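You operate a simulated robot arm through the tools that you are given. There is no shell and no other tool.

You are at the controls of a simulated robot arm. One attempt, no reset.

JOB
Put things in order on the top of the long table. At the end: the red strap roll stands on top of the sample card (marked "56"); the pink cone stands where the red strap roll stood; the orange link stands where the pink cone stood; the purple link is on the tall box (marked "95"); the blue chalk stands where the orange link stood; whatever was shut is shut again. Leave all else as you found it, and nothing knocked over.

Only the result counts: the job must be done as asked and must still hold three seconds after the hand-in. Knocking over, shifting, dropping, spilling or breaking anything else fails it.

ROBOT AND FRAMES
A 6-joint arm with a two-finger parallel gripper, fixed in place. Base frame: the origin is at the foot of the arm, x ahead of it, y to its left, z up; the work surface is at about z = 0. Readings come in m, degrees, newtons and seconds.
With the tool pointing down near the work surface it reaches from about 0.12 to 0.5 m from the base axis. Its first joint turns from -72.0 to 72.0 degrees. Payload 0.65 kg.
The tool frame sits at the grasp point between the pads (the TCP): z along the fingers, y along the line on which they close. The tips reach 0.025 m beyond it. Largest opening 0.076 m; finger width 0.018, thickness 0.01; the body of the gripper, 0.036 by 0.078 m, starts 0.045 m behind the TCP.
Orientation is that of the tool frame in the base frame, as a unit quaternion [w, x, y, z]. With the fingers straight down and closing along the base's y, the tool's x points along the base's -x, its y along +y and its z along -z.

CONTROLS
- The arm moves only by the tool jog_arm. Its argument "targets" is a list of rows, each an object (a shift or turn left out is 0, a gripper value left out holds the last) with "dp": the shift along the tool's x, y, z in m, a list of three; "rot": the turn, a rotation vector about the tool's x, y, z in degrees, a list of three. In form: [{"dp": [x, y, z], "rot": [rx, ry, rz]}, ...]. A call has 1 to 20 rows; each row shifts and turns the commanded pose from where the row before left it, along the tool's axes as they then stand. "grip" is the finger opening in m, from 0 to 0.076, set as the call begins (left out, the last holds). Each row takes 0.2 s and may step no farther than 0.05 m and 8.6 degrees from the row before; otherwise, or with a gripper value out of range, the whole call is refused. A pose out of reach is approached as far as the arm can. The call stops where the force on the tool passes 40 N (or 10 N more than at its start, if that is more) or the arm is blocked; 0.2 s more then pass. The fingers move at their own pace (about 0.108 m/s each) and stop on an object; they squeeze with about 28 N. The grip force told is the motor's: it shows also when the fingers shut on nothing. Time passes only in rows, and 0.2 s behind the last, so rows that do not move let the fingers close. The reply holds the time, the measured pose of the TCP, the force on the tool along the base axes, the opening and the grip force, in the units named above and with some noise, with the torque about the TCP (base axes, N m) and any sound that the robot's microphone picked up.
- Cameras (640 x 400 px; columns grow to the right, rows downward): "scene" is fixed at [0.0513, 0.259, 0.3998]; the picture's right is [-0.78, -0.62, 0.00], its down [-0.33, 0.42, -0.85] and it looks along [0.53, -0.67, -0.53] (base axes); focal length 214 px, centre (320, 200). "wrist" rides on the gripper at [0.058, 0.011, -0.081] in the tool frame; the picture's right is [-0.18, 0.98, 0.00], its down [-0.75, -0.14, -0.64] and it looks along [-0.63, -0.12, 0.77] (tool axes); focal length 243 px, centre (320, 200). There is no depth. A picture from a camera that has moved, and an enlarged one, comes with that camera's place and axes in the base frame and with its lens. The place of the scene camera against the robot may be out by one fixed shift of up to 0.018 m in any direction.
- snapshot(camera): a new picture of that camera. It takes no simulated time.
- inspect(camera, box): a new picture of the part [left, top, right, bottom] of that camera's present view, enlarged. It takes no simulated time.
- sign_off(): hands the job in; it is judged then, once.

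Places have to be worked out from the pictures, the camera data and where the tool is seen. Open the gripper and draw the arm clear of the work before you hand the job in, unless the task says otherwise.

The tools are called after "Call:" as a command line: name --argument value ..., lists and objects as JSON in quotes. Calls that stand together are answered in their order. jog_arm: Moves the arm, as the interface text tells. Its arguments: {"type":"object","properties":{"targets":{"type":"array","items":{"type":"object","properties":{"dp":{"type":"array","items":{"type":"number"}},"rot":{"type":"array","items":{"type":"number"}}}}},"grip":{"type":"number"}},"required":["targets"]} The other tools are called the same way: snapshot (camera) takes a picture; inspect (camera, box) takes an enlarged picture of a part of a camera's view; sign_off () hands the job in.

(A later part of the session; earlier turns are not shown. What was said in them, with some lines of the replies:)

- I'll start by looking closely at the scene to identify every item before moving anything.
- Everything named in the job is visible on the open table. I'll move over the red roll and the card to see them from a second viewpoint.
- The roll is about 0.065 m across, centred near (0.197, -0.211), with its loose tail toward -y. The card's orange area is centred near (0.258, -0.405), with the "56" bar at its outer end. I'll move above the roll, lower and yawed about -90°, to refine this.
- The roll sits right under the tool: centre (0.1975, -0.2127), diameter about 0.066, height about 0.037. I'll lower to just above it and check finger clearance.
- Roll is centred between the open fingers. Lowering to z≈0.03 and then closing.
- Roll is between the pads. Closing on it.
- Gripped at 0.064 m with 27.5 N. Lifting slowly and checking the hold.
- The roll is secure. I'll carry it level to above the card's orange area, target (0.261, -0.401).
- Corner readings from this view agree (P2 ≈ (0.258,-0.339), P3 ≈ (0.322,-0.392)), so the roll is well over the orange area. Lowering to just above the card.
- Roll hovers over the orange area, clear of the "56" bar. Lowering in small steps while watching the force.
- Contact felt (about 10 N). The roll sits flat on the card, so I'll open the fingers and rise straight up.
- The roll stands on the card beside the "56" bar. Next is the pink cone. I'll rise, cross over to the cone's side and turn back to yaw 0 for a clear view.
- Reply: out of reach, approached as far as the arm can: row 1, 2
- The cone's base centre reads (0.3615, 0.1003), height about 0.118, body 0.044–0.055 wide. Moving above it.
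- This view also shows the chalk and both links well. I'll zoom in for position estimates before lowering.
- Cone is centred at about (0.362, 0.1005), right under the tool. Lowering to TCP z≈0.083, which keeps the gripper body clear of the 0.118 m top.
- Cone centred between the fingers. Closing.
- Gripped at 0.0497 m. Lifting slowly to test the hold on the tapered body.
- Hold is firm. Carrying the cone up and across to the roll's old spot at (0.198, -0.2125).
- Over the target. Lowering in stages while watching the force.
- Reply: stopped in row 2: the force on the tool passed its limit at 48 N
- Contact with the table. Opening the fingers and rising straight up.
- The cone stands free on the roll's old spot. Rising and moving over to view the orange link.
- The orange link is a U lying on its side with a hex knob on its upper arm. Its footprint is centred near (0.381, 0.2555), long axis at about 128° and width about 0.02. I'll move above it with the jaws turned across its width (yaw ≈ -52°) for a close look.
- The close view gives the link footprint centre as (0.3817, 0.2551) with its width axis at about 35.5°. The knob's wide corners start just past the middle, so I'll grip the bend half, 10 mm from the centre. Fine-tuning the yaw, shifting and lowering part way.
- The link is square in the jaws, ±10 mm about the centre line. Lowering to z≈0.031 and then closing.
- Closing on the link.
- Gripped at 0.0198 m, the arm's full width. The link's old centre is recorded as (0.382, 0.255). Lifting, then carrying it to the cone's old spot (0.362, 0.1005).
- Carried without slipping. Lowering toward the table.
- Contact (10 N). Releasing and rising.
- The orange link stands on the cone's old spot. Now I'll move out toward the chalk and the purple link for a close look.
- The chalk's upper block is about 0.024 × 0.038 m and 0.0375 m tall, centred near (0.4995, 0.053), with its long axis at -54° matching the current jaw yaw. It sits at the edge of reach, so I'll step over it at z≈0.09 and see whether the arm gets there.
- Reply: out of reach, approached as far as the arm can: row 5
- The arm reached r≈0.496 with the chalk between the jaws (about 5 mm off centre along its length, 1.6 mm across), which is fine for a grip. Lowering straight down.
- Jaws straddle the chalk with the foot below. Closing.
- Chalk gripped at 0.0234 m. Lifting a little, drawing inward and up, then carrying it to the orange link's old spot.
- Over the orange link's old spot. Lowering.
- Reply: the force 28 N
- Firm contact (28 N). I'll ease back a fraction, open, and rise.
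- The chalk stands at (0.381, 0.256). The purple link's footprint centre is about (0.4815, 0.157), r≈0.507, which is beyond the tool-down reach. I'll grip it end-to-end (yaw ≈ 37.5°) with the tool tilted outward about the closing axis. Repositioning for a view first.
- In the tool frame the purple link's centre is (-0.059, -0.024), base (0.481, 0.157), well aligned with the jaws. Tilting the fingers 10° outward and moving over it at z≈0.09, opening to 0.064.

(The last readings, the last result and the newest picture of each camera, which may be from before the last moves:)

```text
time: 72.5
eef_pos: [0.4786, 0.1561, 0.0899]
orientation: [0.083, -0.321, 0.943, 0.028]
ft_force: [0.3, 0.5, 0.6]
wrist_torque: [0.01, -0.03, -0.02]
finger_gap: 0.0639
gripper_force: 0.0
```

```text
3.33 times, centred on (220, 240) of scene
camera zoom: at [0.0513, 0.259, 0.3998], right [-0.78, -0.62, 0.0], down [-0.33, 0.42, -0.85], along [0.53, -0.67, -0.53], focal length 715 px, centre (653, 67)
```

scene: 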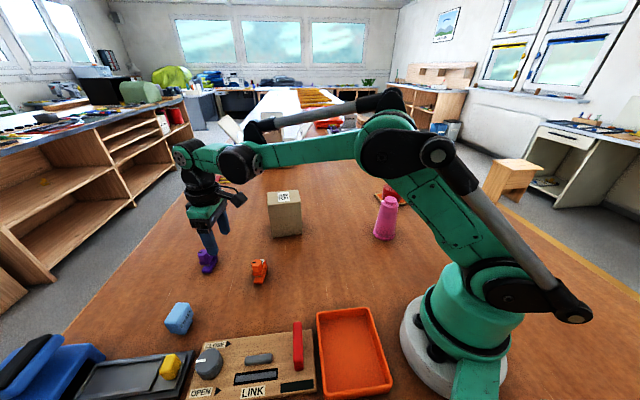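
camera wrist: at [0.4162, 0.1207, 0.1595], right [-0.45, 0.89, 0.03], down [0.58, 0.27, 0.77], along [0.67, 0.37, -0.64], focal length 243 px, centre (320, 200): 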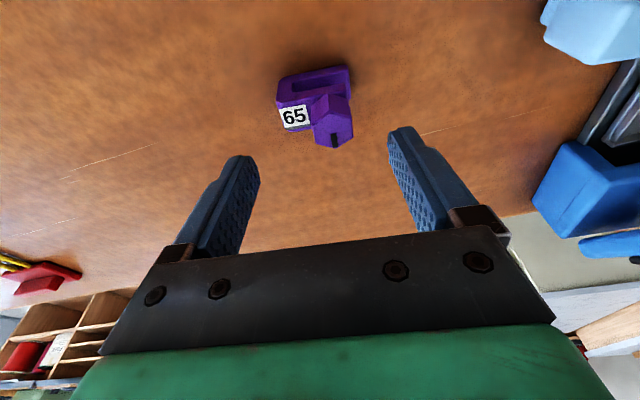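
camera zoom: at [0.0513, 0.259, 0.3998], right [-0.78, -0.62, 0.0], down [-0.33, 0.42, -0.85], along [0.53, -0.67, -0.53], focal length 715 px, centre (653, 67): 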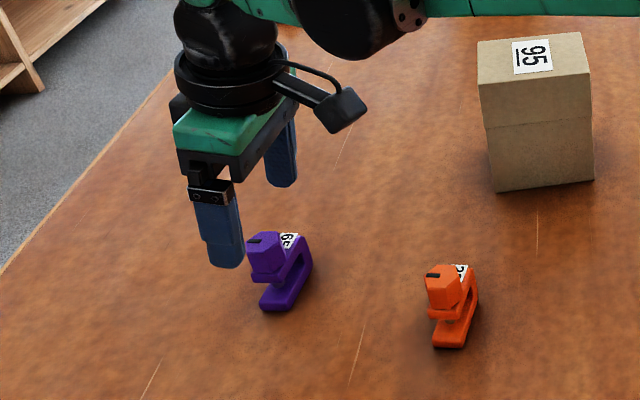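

Reached without trouble. In the jaw frame the link is centred (-2.7 mm, -0.3 mm) and 0.0446 m long. Lowering vertically with the tilt held.

Call:
jog_arm --targets '[{"dp": [0.00336, 0, 0.01904]}, {"dp": [0.00336, 0, 0.01904]}, {"dp": [0.00326, 0, 0.01854]}, {"dp": [0, 0, 0]}, {"dp": [0, 0, 0]}]'

Call:
snapshot --camera "wrist"

Call:
inspect --camera "scene" --box '[150, 180, 290, 300]'

```text
time: 73.7
eef_pos: [0.4802, 0.1545, 0.0323]
orientation: [0.083, -0.32, 0.943, 0.028]
ft_force: [0.0, 0.0, 0.2]
wrist_torque: [0.0, -0.03, -0.01]
finger_gap: 0.0642
gripper_force: 0.0
```

```text
taken
camera wrist: at [0.4162, 0.1207, 0.1019], right [-0.46, 0.89, 0.03], down [0.58, 0.27, 0.77], along [0.67, 0.37, -0.64], focal length 243 px, centre (320, 200)
```

wrist: 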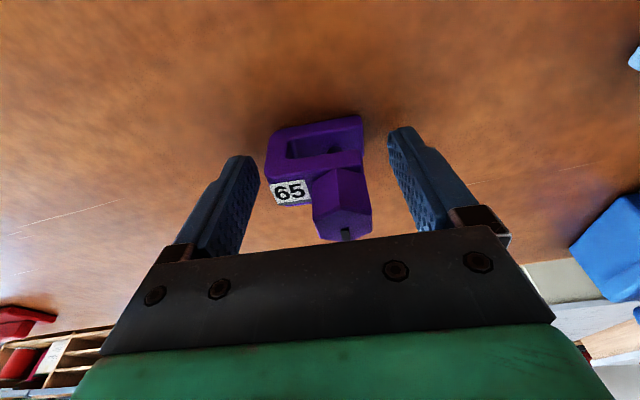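

```text
3.33 times, centred on (220, 240) of scene
camera zoom: at [0.0513, 0.259, 0.3998], right [-0.78, -0.62, 0.0], down [-0.33, 0.42, -0.85], along [0.53, -0.67, -0.53], focal length 715 px, centre (653, 67)
```

zoom: 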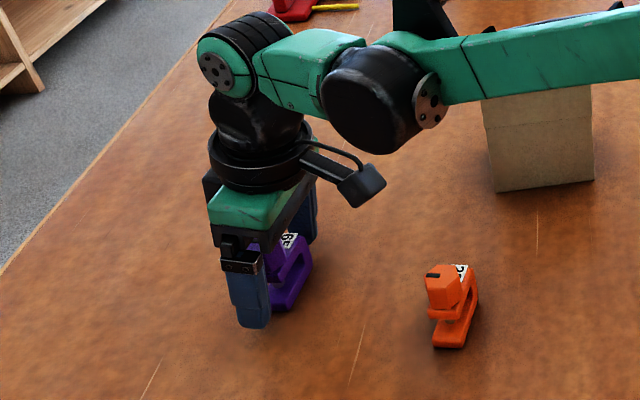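

Both fingers straddle the link's ends. Closing.

Call:
jog_arm --grip 0.025 --targets '[{"dp": [0, 0, 0]}, {"dp": [0, 0, 0]}, {"dp": [0, 0, 0]}, {"dp": [0, 0, 0]}]'

Call:
snapshot --camera "wrist"

Call:
inspect --camera "scene" --box '[150, 180, 290, 300]'

```text
time: 74.7
eef_pos: [0.4794, 0.1549, 0.0334]
orientation: [0.084, -0.319, 0.944, 0.028]
ft_force: [0.0, 0.0, 0.8]
wrist_torque: [-0.01, -0.03, 0.05]
finger_gap: 0.0434
gripper_force: 27.9
```

```text
taken
camera wrist: at [0.4162, 0.1207, 0.102], right [-0.46, 0.89, 0.03], down [0.58, 0.27, 0.77], along [0.67, 0.37, -0.64], focal length 243 px, centre (320, 200)
```

wrist: 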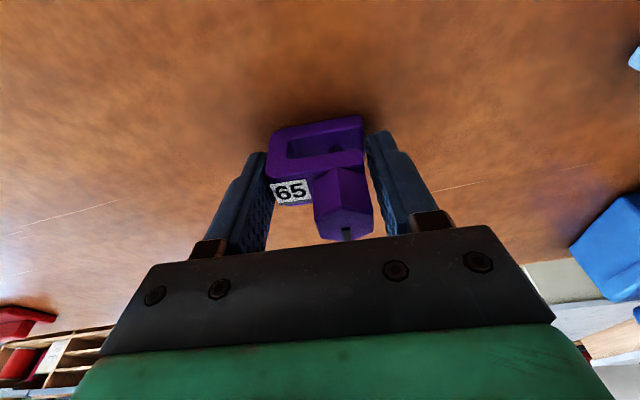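

```text
3.33 times, centred on (220, 240) of scene
camera zoom: at [0.0513, 0.259, 0.3997], right [-0.78, -0.62, 0.0], down [-0.33, 0.42, -0.85], along [0.53, -0.67, -0.53], focal length 715 px, centre (653, 67)
```

zoom: 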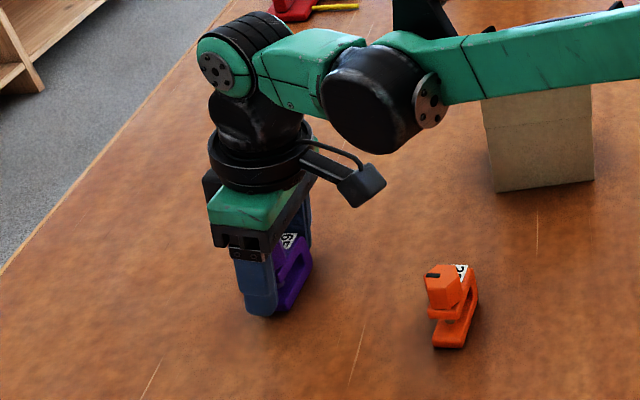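

Gripped end-to-end at 0.0434 m. Lifting a little, then drawing inward and up.

Call:
jog_arm --targets '[{"dp": [-0.0017, 0, -0.0098]}, {"dp": [-0.0035, 0, -0.0197]}, {"dp": [0.0108, -0.0026, -0.0217]}, {"dp": [0.0108, -0.0026, -0.0217]}, {"dp": [0.0108, -0.0026, -0.0217]}, {"dp": [0.0108, -0.0026, -0.0217]}, {"dp": [0.0108, -0.0026, -0.0217]}, {"dp": [0.0108, -0.0026, -0.0217]}, {"dp": [0, 0, 0]}, {"dp": [0, 0, 0]}]'

Call:
snapshot --camera "wrist"

Call:
snapshot --camera "scene"

```text
time: 76.8
eef_pos: [0.4205, 0.0897, 0.1798]
orientation: [0.084, -0.32, 0.943, 0.028]
ft_force: [-0.3, 0.0, -1.7]
wrist_torque: [-0.02, 0.02, 0.02]
finger_gap: 0.0433
gripper_force: 28.3
```

```text
taken
camera wrist: at [0.3569, 0.0553, 0.2489], right [-0.46, 0.89, 0.03], down [0.58, 0.27, 0.77], along [0.67, 0.37, -0.64], focal length 243 px, centre (320, 200)
```

wrist: 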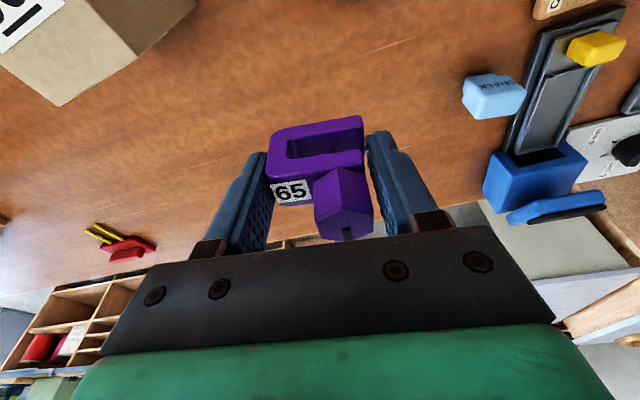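

```text
taken
```

scene: 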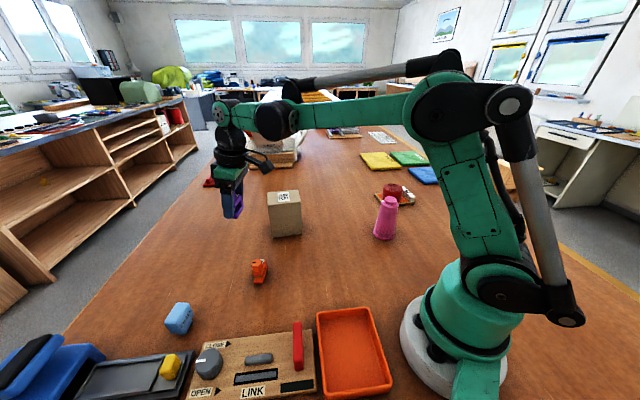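

The link is held firmly. Zooming on the box from both cameras to fix its top face before going over it.

Call:
inspect --camera "wrist" --box '[0, 0, 220, 130]'

Call:
inspect --camera "scene" --box '[240, 170, 330, 250]'

```text
2.91 times, centred on (110, 65) of wrist
camera zoom: at [0.3569, 0.0553, 0.2489], right [-0.46, 0.89, 0.03], down [0.58, 0.27, 0.77], along [0.67, 0.37, -0.64], focal length 706 px, centre (931, 593)
```

zoom: 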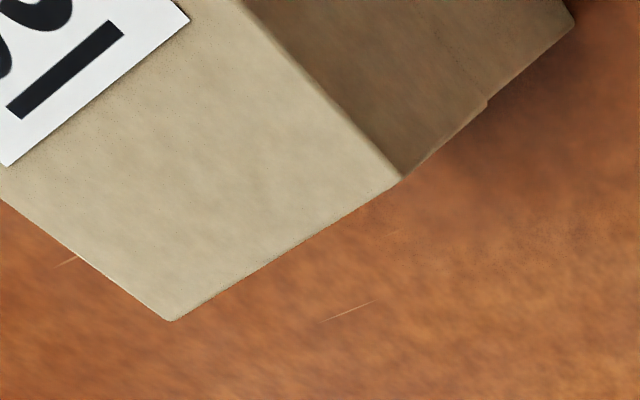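

```text
5.00 times, centred on (285, 210) of scene
camera zoom: at [0.0513, 0.259, 0.3997], right [-0.78, -0.62, 0.0], down [-0.33, 0.42, -0.85], along [0.53, -0.67, -0.53], focal length 1072 px, centre (495, 150)
```

zoom: 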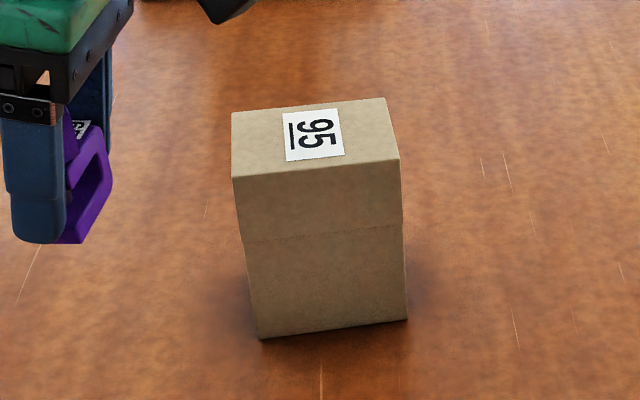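

The box's top corners are B (0.440,-0.003), C (0.490,-0.044) and A (0.384,-0.068), with the top at z≈0.108 and the centre at (0.437,-0.056). Carrying the link above it with 4 cm of clearance.

Call:
jog_arm --targets '[{"dp": [0.01099, -0.01773, -0.00273]}, {"dp": [0.01099, -0.01773, -0.00273]}, {"dp": [0.01099, -0.01773, -0.00273]}, {"dp": [0.01099, -0.01773, -0.00273]}, {"dp": [0.01099, -0.01773, -0.00273]}, {"dp": [0.01099, -0.01773, -0.00273]}, {"dp": [0.01099, -0.01773, -0.00273]}, {"dp": [0, 0, 0]}, {"dp": [0, 0, 0]}]'

Call:
snapshot --camera "wrist"

Call:
inspect --camera "scene" --box '[220, 140, 350, 250]'

```text
time: 78.8
eef_pos: [0.4336, -0.0579, 0.1861]
orientation: [0.084, -0.32, 0.943, 0.028]
ft_force: [0.2, 0.4, -1.4]
wrist_torque: [-0.01, 0.04, -0.02]
finger_gap: 0.0436
gripper_force: 28.1
```

```text
taken
camera wrist: at [0.3696, -0.0922, 0.2542], right [-0.46, 0.89, 0.03], down [0.58, 0.27, 0.77], along [0.67, 0.37, -0.64], focal length 243 px, centre (320, 200)
```

wrist: 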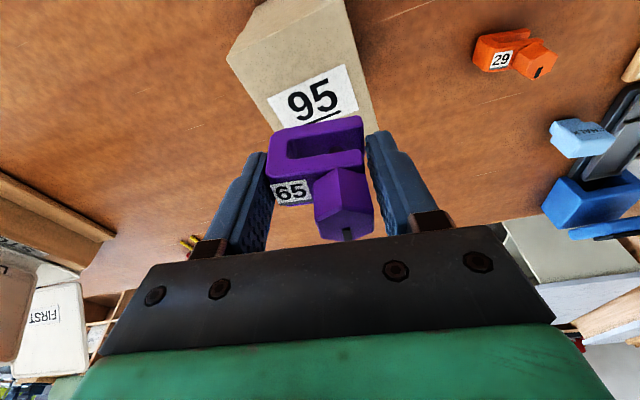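

```text
3.64 times, centred on (285, 195) of scene
camera zoom: at [0.0513, 0.259, 0.3997], right [-0.78, -0.62, 0.0], down [-0.33, 0.42, -0.85], along [0.53, -0.67, -0.53], focal length 780 px, centre (447, 218)
```

zoom: 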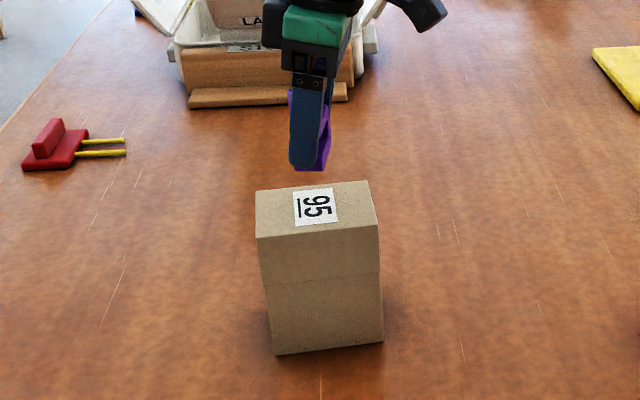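

The link hangs over the middle of the box top. Lowering vertically to just above it.

Call:
jog_arm --targets '[{"dp": [0.00347, 0, 0.0197]}, {"dp": [0.00174, 0, 0.00985]}, {"dp": [0.00087, 0, 0.00492]}, {"dp": [0, 0, 0]}, {"dp": [0, 0, 0]}]'

Call:
inspect --camera "scene" --box '[250, 150, 330, 220]'

Call:
snapshot --camera "wrist"

```text
time: 80.0
eef_pos: [0.433, -0.0575, 0.1506]
orientation: [0.083, -0.32, 0.943, 0.028]
ft_force: [0.5, 0.4, -1.5]
wrist_torque: [0.03, 0.01, -0.03]
finger_gap: 0.0435
gripper_force: 27.8
```

```text
5.71 times, centred on (290, 185) of scene
camera zoom: at [0.0513, 0.259, 0.3997], right [-0.78, -0.62, 0.0], down [-0.33, 0.42, -0.85], along [0.53, -0.67, -0.53], focal length 1226 px, centre (491, 286)
```

zoom: 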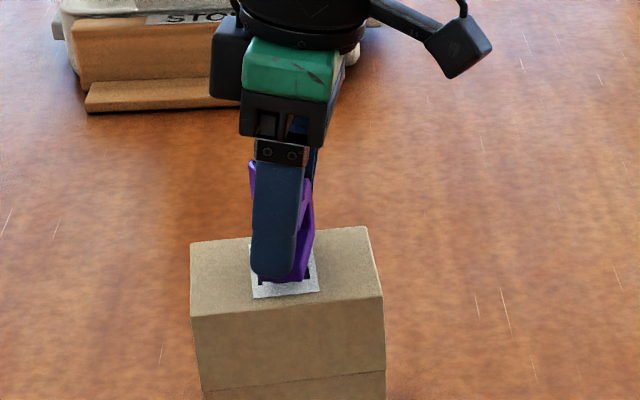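

```text
taken
camera wrist: at [0.3694, -0.0917, 0.219], right [-0.46, 0.89, 0.03], down [0.58, 0.27, 0.77], along [0.67, 0.37, -0.64], focal length 243 px, centre (320, 200)
```

wrist: 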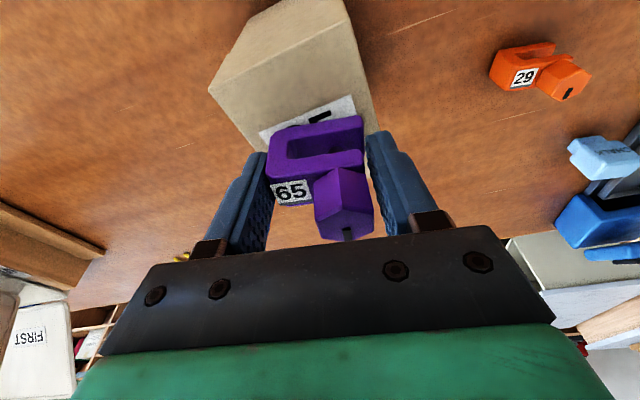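

Close above the box top. Creeping down in small steps.

Call:
jog_arm --targets '[{"dp": [0.00035, 0, 0.00197]}, {"dp": [0.00035, 0, 0.00197]}, {"dp": [0.00017, 0, 0.00098]}, {"dp": [0, 0, 0]}]'

```text
time: 81.0
eef_pos: [0.433, -0.0572, 0.145]
orientation: [0.083, -0.32, 0.943, 0.028]
ft_force: [0.6, 0.6, -2.2]
wrist_torque: [0.0, 0.03, 0.02]
finger_gap: 0.0432
gripper_force: 28.6
```

Call:
jog_arm --targets '[{"dp": [0.00017, 0, 0.00098]}, {"dp": [0.00017, 0, 0.00098]}, {"dp": [0, 0, 0]}]'

Call:
inspect --camera "scene" --box '[260, 160, 320, 210]'

```text
time: 81.8
eef_pos: [0.4332, -0.0564, 0.1431]
orientation: [0.084, -0.32, 0.943, 0.028]
ft_force: [-0.2, -0.2, 2.1]
wrist_torque: [0.04, 0.08, 0.02]
finger_gap: 0.0437
gripper_force: 28.0
```

```text
8.00 times, centred on (290, 185) of scene
camera zoom: at [0.0513, 0.259, 0.3998], right [-0.78, -0.62, 0.0], down [-0.33, 0.42, -0.85], along [0.53, -0.67, -0.53], focal length 1716 px, centre (560, 320)
```

zoom: 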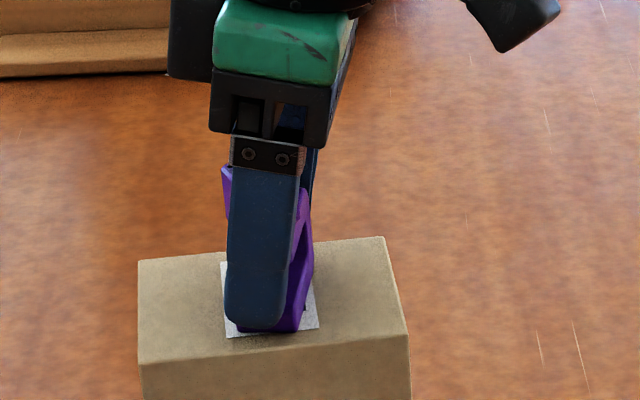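

Light contact (about 4 N). One more half-millimetre to seat it.

Call:
jog_arm --targets '[{"dp": [9e-05, 0, 0.00049]}, {"dp": [0, 0, 0]}]'

```text
time: 82.5
eef_pos: [0.4328, -0.0574, 0.1434]
orientation: [0.083, -0.321, 0.943, 0.028]
ft_force: [-2.8, -1.2, 17.5]
wrist_torque: [0.2, 0.23, -0.04]
finger_gap: 0.0435
gripper_force: 28.3
```

Seated. Opening to 0.064 and rising vertically.

Call:
jog_arm --grip 0.064 --targets '[{"dp": [0, 0, 0]}, {"dp": [0, 0, 0]}, {"dp": [-0.00087, 0, -0.00492]}, {"dp": [-0.00174, 0, -0.00985]}, {"dp": [-0.00347, 0, -0.0197]}, {"dp": [-0.00347, 0, -0.0197]}, {"dp": [0, 0, 0]}, {"dp": [0, 0, 0]}]'

Call:
snapshot --camera "wrist"

Call:
inspect --camera "scene" --box '[240, 140, 340, 250]'

```text
time: 84.2
eef_pos: [0.4321, -0.057, 0.1989]
orientation: [0.083, -0.32, 0.943, 0.028]
ft_force: [-0.4, -0.3, 0.3]
wrist_torque: [0.0, 0.02, -0.01]
finger_gap: 0.0641
gripper_force: 0.1
```

```text
taken
camera wrist: at [0.3697, -0.0914, 0.2669], right [-0.46, 0.89, 0.03], down [0.58, 0.27, 0.77], along [0.67, 0.37, -0.64], focal length 243 px, centre (320, 200)
```

wrist: 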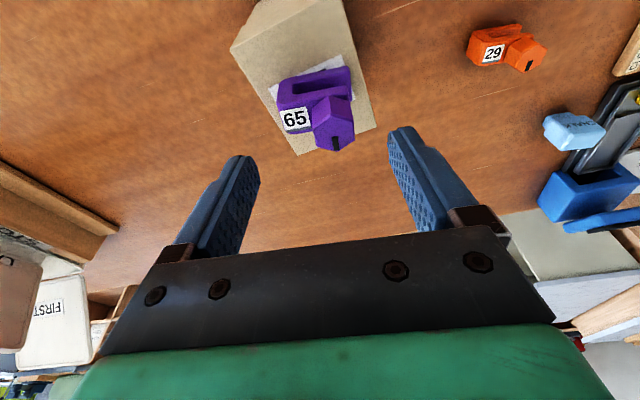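

```text
3.64 times, centred on (290, 195) of scene
camera zoom: at [0.0513, 0.259, 0.3998], right [-0.78, -0.62, 0.0], down [-0.33, 0.42, -0.85], along [0.53, -0.67, -0.53], focal length 780 px, centre (429, 218)
```

zoom: 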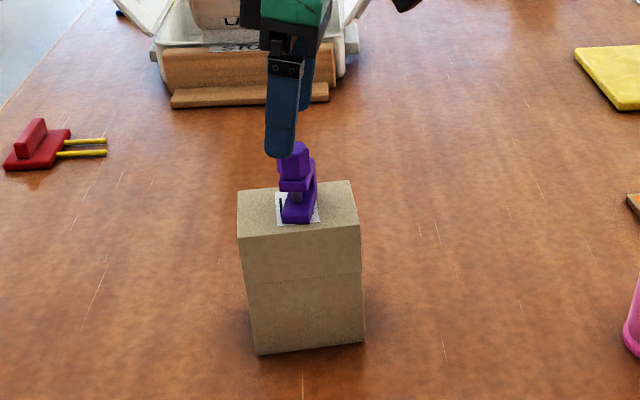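

The purple link stands on the tall box, and the box hasn't moved. Rising a bit more, drawing the arm back toward its start pose, and undoing the tilt.

Call:
jog_arm --targets '[{"dp": [-0.0026, 0, -0.01477]}, {"dp": [0.00946, 0.01539, -0.01436]}, {"dp": [0.00946, 0.01539, -0.01436]}, {"dp": [0.00946, 0.01539, -0.01436]}, {"dp": [0.00946, 0.01539, -0.01436]}, {"dp": [0.00946, 0.01539, -0.01436]}, {"dp": [0.00946, 0.01539, -0.01436]}, {"dp": [0.00946, 0.01539, -0.01436]}, {"dp": [0.00946, 0.01539, -0.01436]}, {"rot": [0, 5, 0]}, {"rot": [0, 5, 0]}, {"rot": [0, 0, 7.5]}, {"rot": [0, 0, 7.5]}, {"rot": [0, 0, 7.5]}, {"rot": [0, 0, 7.5]}, {"rot": [0, 0, 7.5]}, {"dp": [0, 0, 0]}]'

Call:
snapshot --camera "wrist"

Call:
snapshot --camera "scene"

```text
time: 87.8
eef_pos: [0.2819, -0.0179, 0.3131]
orientation: [0.001, 0.001, 1.0, 0.001]
ft_force: [-0.4, -0.2, -0.5]
wrist_torque: [-0.01, 0.02, 0.0]
finger_gap: 0.0638
gripper_force: 0.1
```

```text
taken
camera wrist: at [0.2239, -0.0063, 0.3928], right [0.19, 0.98, 0.0], down [0.75, -0.14, 0.64], along [0.63, -0.12, -0.77], focal length 243 px, centre (320, 200)
```

wrist: 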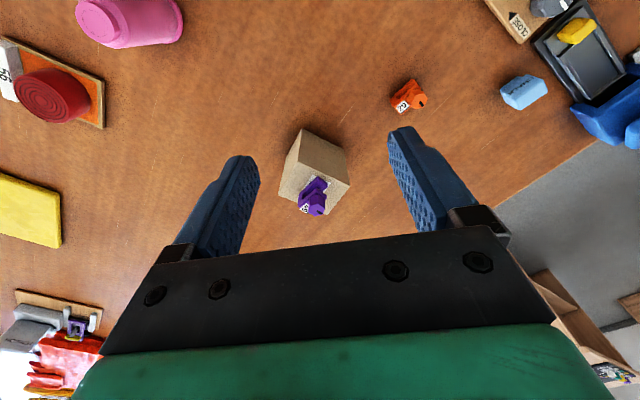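

```text
taken
```

scene: 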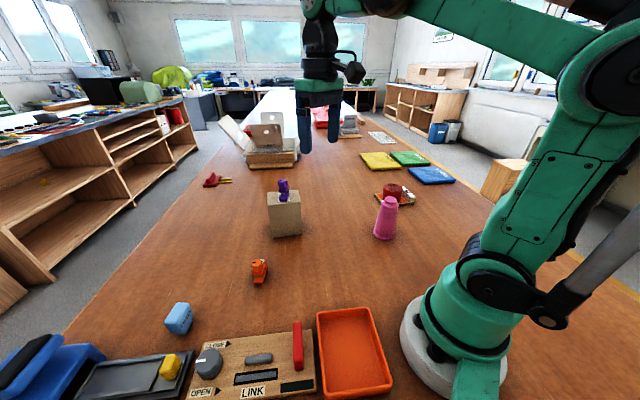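

Arm is back near its start pose. Final check of each placement with zooms.

Call:
inspect --camera "scene" --box '[340, 170, 440, 250]'

Call:
inspect --camera "scene" --box '[150, 240, 290, 350]'

Call:
inspect --camera "scene" --box '[240, 170, 330, 250]'

Call:
inspect --camera "wrist" --box '[270, 60, 560, 230]'

Call:
inspect --camera "wrist" --box '[0, 0, 200, 130]'

Call:
inspect --camera "scene" --box '[160, 280, 400, 400]'

```text
5.00 times, centred on (390, 210) of scene
camera zoom: at [0.0513, 0.259, 0.3998], right [-0.78, -0.62, 0.0], down [-0.33, 0.42, -0.85], along [0.53, -0.67, -0.53], focal length 1072 px, centre (-30, 150)
```

zoom: 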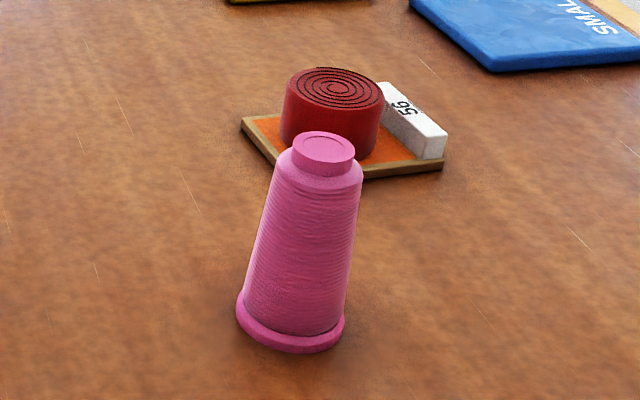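

```text
3.64 times, centred on (220, 295) of scene
camera zoom: at [0.0513, 0.259, 0.3998], right [-0.78, -0.62, 0.0], down [-0.33, 0.42, -0.85], along [0.53, -0.67, -0.53], focal length 780 px, centre (684, -146)
```

zoom: 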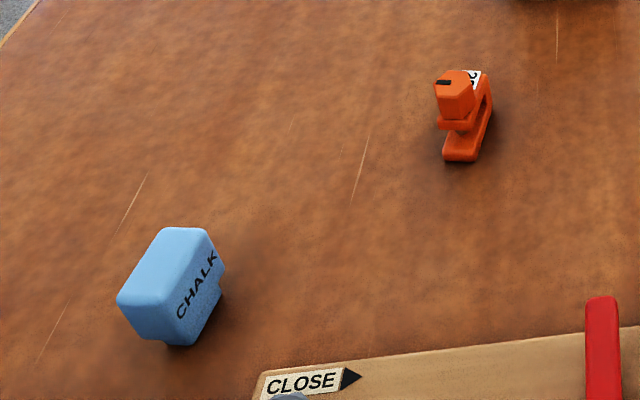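

```text
5.00 times, centred on (285, 210) of scene
camera zoom: at [0.0513, 0.259, 0.3998], right [-0.78, -0.62, 0.0], down [-0.33, 0.42, -0.85], along [0.53, -0.67, -0.53], focal length 1072 px, centre (495, 150)
```

zoom: 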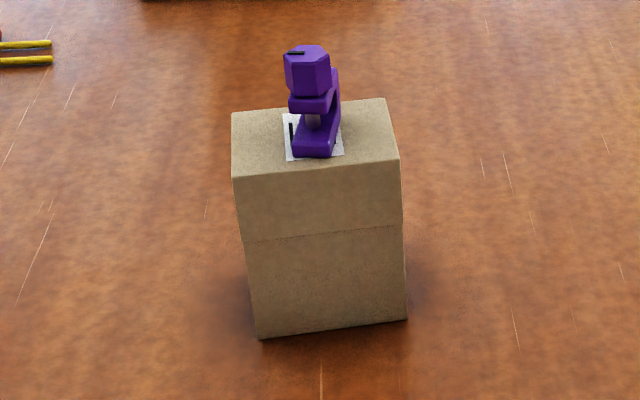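

```text
2.21 times, centred on (415, 145) of wrist
camera zoom: at [0.2239, -0.0063, 0.3928], right [0.19, 0.98, 0.0], down [0.75, -0.14, 0.64], along [0.63, -0.12, -0.77], focal length 535 px, centre (110, 321)
```

zoom: 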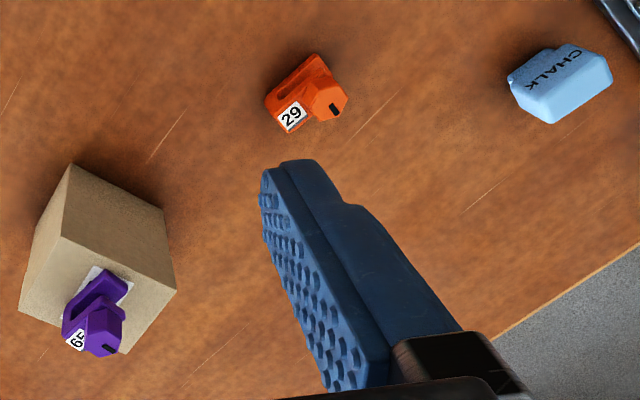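

```text
3.08 times, centred on (100, 65) of wrist
camera zoom: at [0.2239, -0.0063, 0.3928], right [0.19, 0.98, 0.0], down [0.75, -0.14, 0.64], along [0.63, -0.12, -0.77], focal length 746 px, centre (997, 615)
```

zoom: 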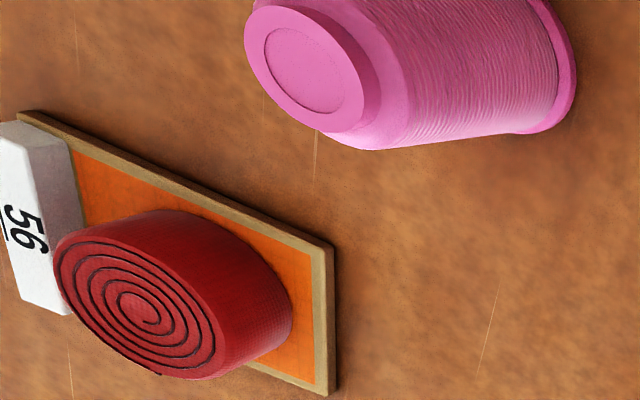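

```text
2.67 times, centred on (280, 340) of scene
camera zoom: at [0.0513, 0.259, 0.3998], right [-0.78, -0.62, 0.0], down [-0.33, 0.42, -0.85], along [0.53, -0.67, -0.53], focal length 572 px, centre (427, -173)
```

zoom: 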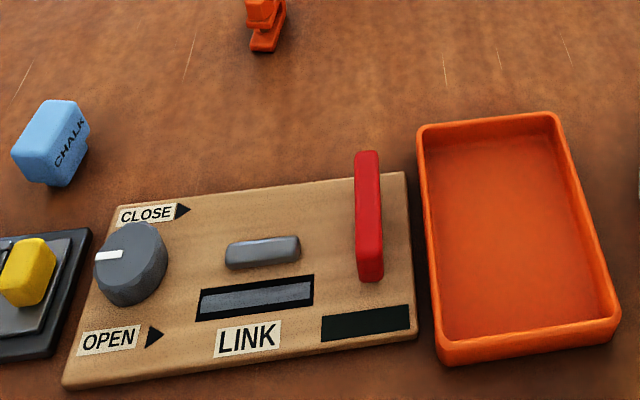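

All five items are standing as asked, and the box and panel look unchanged. I'll recheck the cone's base from the viewpoint used for the roll at the start, to compare the two positions directly.

Call:
jog_arm --targets '[{"dp": [0.0171, -0.0303, 0.009]}, {"dp": [0.0171, -0.0303, 0.009]}, {"dp": [0.0171, -0.0303, 0.009]}, {"dp": [0.0171, -0.0303, 0.009]}, {"dp": [0.0171, -0.0303, 0.009]}, {"dp": [0.0171, -0.0303, 0.009]}, {"dp": [0, 0, 0]}, {"dp": [0, 0, 0]}]'

Call:
snapshot --camera "wrist"

Call:
inspect --camera "wrist" --box '[250, 20, 370, 140]'

```text
time: 89.7
eef_pos: [0.1801, -0.2002, 0.2582]
orientation: [0.001, 0.0, 1.0, 0.001]
ft_force: [0.5, 0.3, 0.4]
wrist_torque: [0.01, -0.03, 0.0]
finger_gap: 0.064
gripper_force: 0.1
```

```text
taken
camera wrist: at [0.1216, -0.1883, 0.3384], right [0.18, 0.98, 0.0], down [0.75, -0.14, 0.64], along [0.63, -0.12, -0.77], focal length 243 px, centre (320, 200)
```

wrist: 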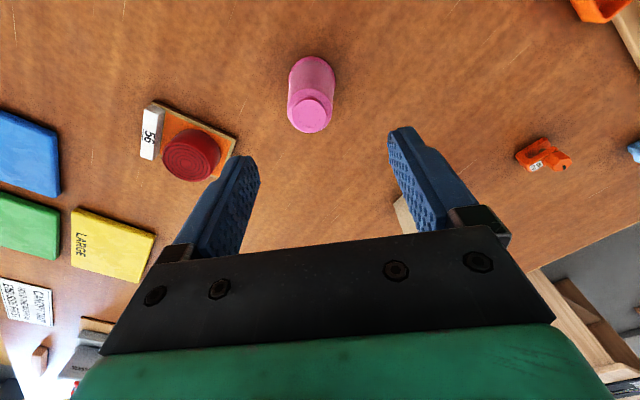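

```text
3.33 times, centred on (310, 80) of wrist
camera zoom: at [0.1216, -0.1883, 0.3384], right [0.18, 0.98, 0.0], down [0.75, -0.14, 0.64], along [0.63, -0.12, -0.77], focal length 809 px, centre (353, 600)
```

zoom: 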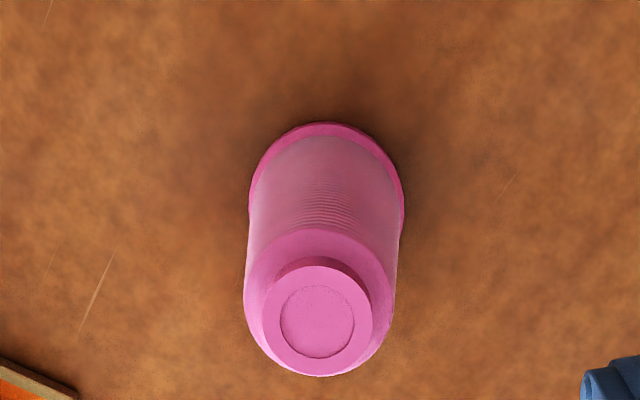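

The cone's base measures (0.198, -0.212), matching the roll's original spot. I'll return the arm to its start pose, open fully, and wait a moment before handing in.

Call:
jog_arm --grip 0.076 --targets '[{"dp": [-0.0168, 0.0305, -0.0108]}, {"dp": [-0.0168, 0.0305, -0.0108]}, {"dp": [-0.0168, 0.0305, -0.0108]}, {"dp": [-0.0168, 0.0305, -0.0108]}, {"dp": [-0.0168, 0.0305, -0.0108]}, {"dp": [-0.0168, 0.0305, -0.0108]}, {"dp": [0, 0, 0]}, {"dp": [0, 0, 0]}, {"dp": [0, 0, 0]}, {"dp": [0, 0, 0]}]'

Call:
snapshot --camera "scene"

```text
time: 91.8
eef_pos: [0.2805, -0.0152, 0.3248]
orientation: [0.001, 0.0, 1.0, 0.001]
ft_force: [0.2, -0.2, -0.1]
wrist_torque: [0.01, 0.0, -0.01]
finger_gap: 0.0762
gripper_force: 0.1
```

```text
taken
```

scene: 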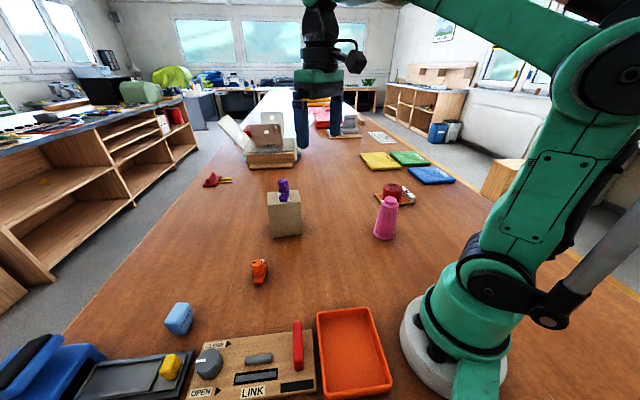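

The last picture shows the roll on the card, the cone on the roll's spot, the orange link on the cone's spot, the chalk on the orange link's spot and the purple link on the tall box. Nothing else looks moved and nothing was opened. The arm is clear with the gripper open, so I'm handing in.

Call:
sign_off

```text
The job is handed in.
```

The job is handed in, and the last pictures show all five items standing where you asked. I haven't seen the judge's result.

| Item | Where it stands now | How it was checked |
|---|---|---|
| Red strap roll | On the sample card ("56"), on the orange area beside the bar | Both cameras show it standing on the card |
| Pink cone | Where the roll stood | Base measured at (0.198, -0.212); the roll was at (0.198, -0.2125) |
| Orange link | Where the cone stood | Set down at the cone's recorded centre, about (0.362, 0.100), and seen standing there |
| Blue chalk | Where the orange link stood | Measured at (0.381, 0.256); the link was at (0.382, 0.255) |
| Purple link | On the tall box ("95"), near the middle of its top | The box's edges line up with the earlier picture, so it did not shift |

- **Shut things:** I opened nothing, so there was nothing to shut again.
- **Everything else:** the pictures show nothing else moved or knocked over.
- **Contact force:** the force limit stopped the arm once, at 48 N, as the cone touched the table. The cone still stood upright afterwards.
- **Arm:** it is back near its start pose with the gripper open.
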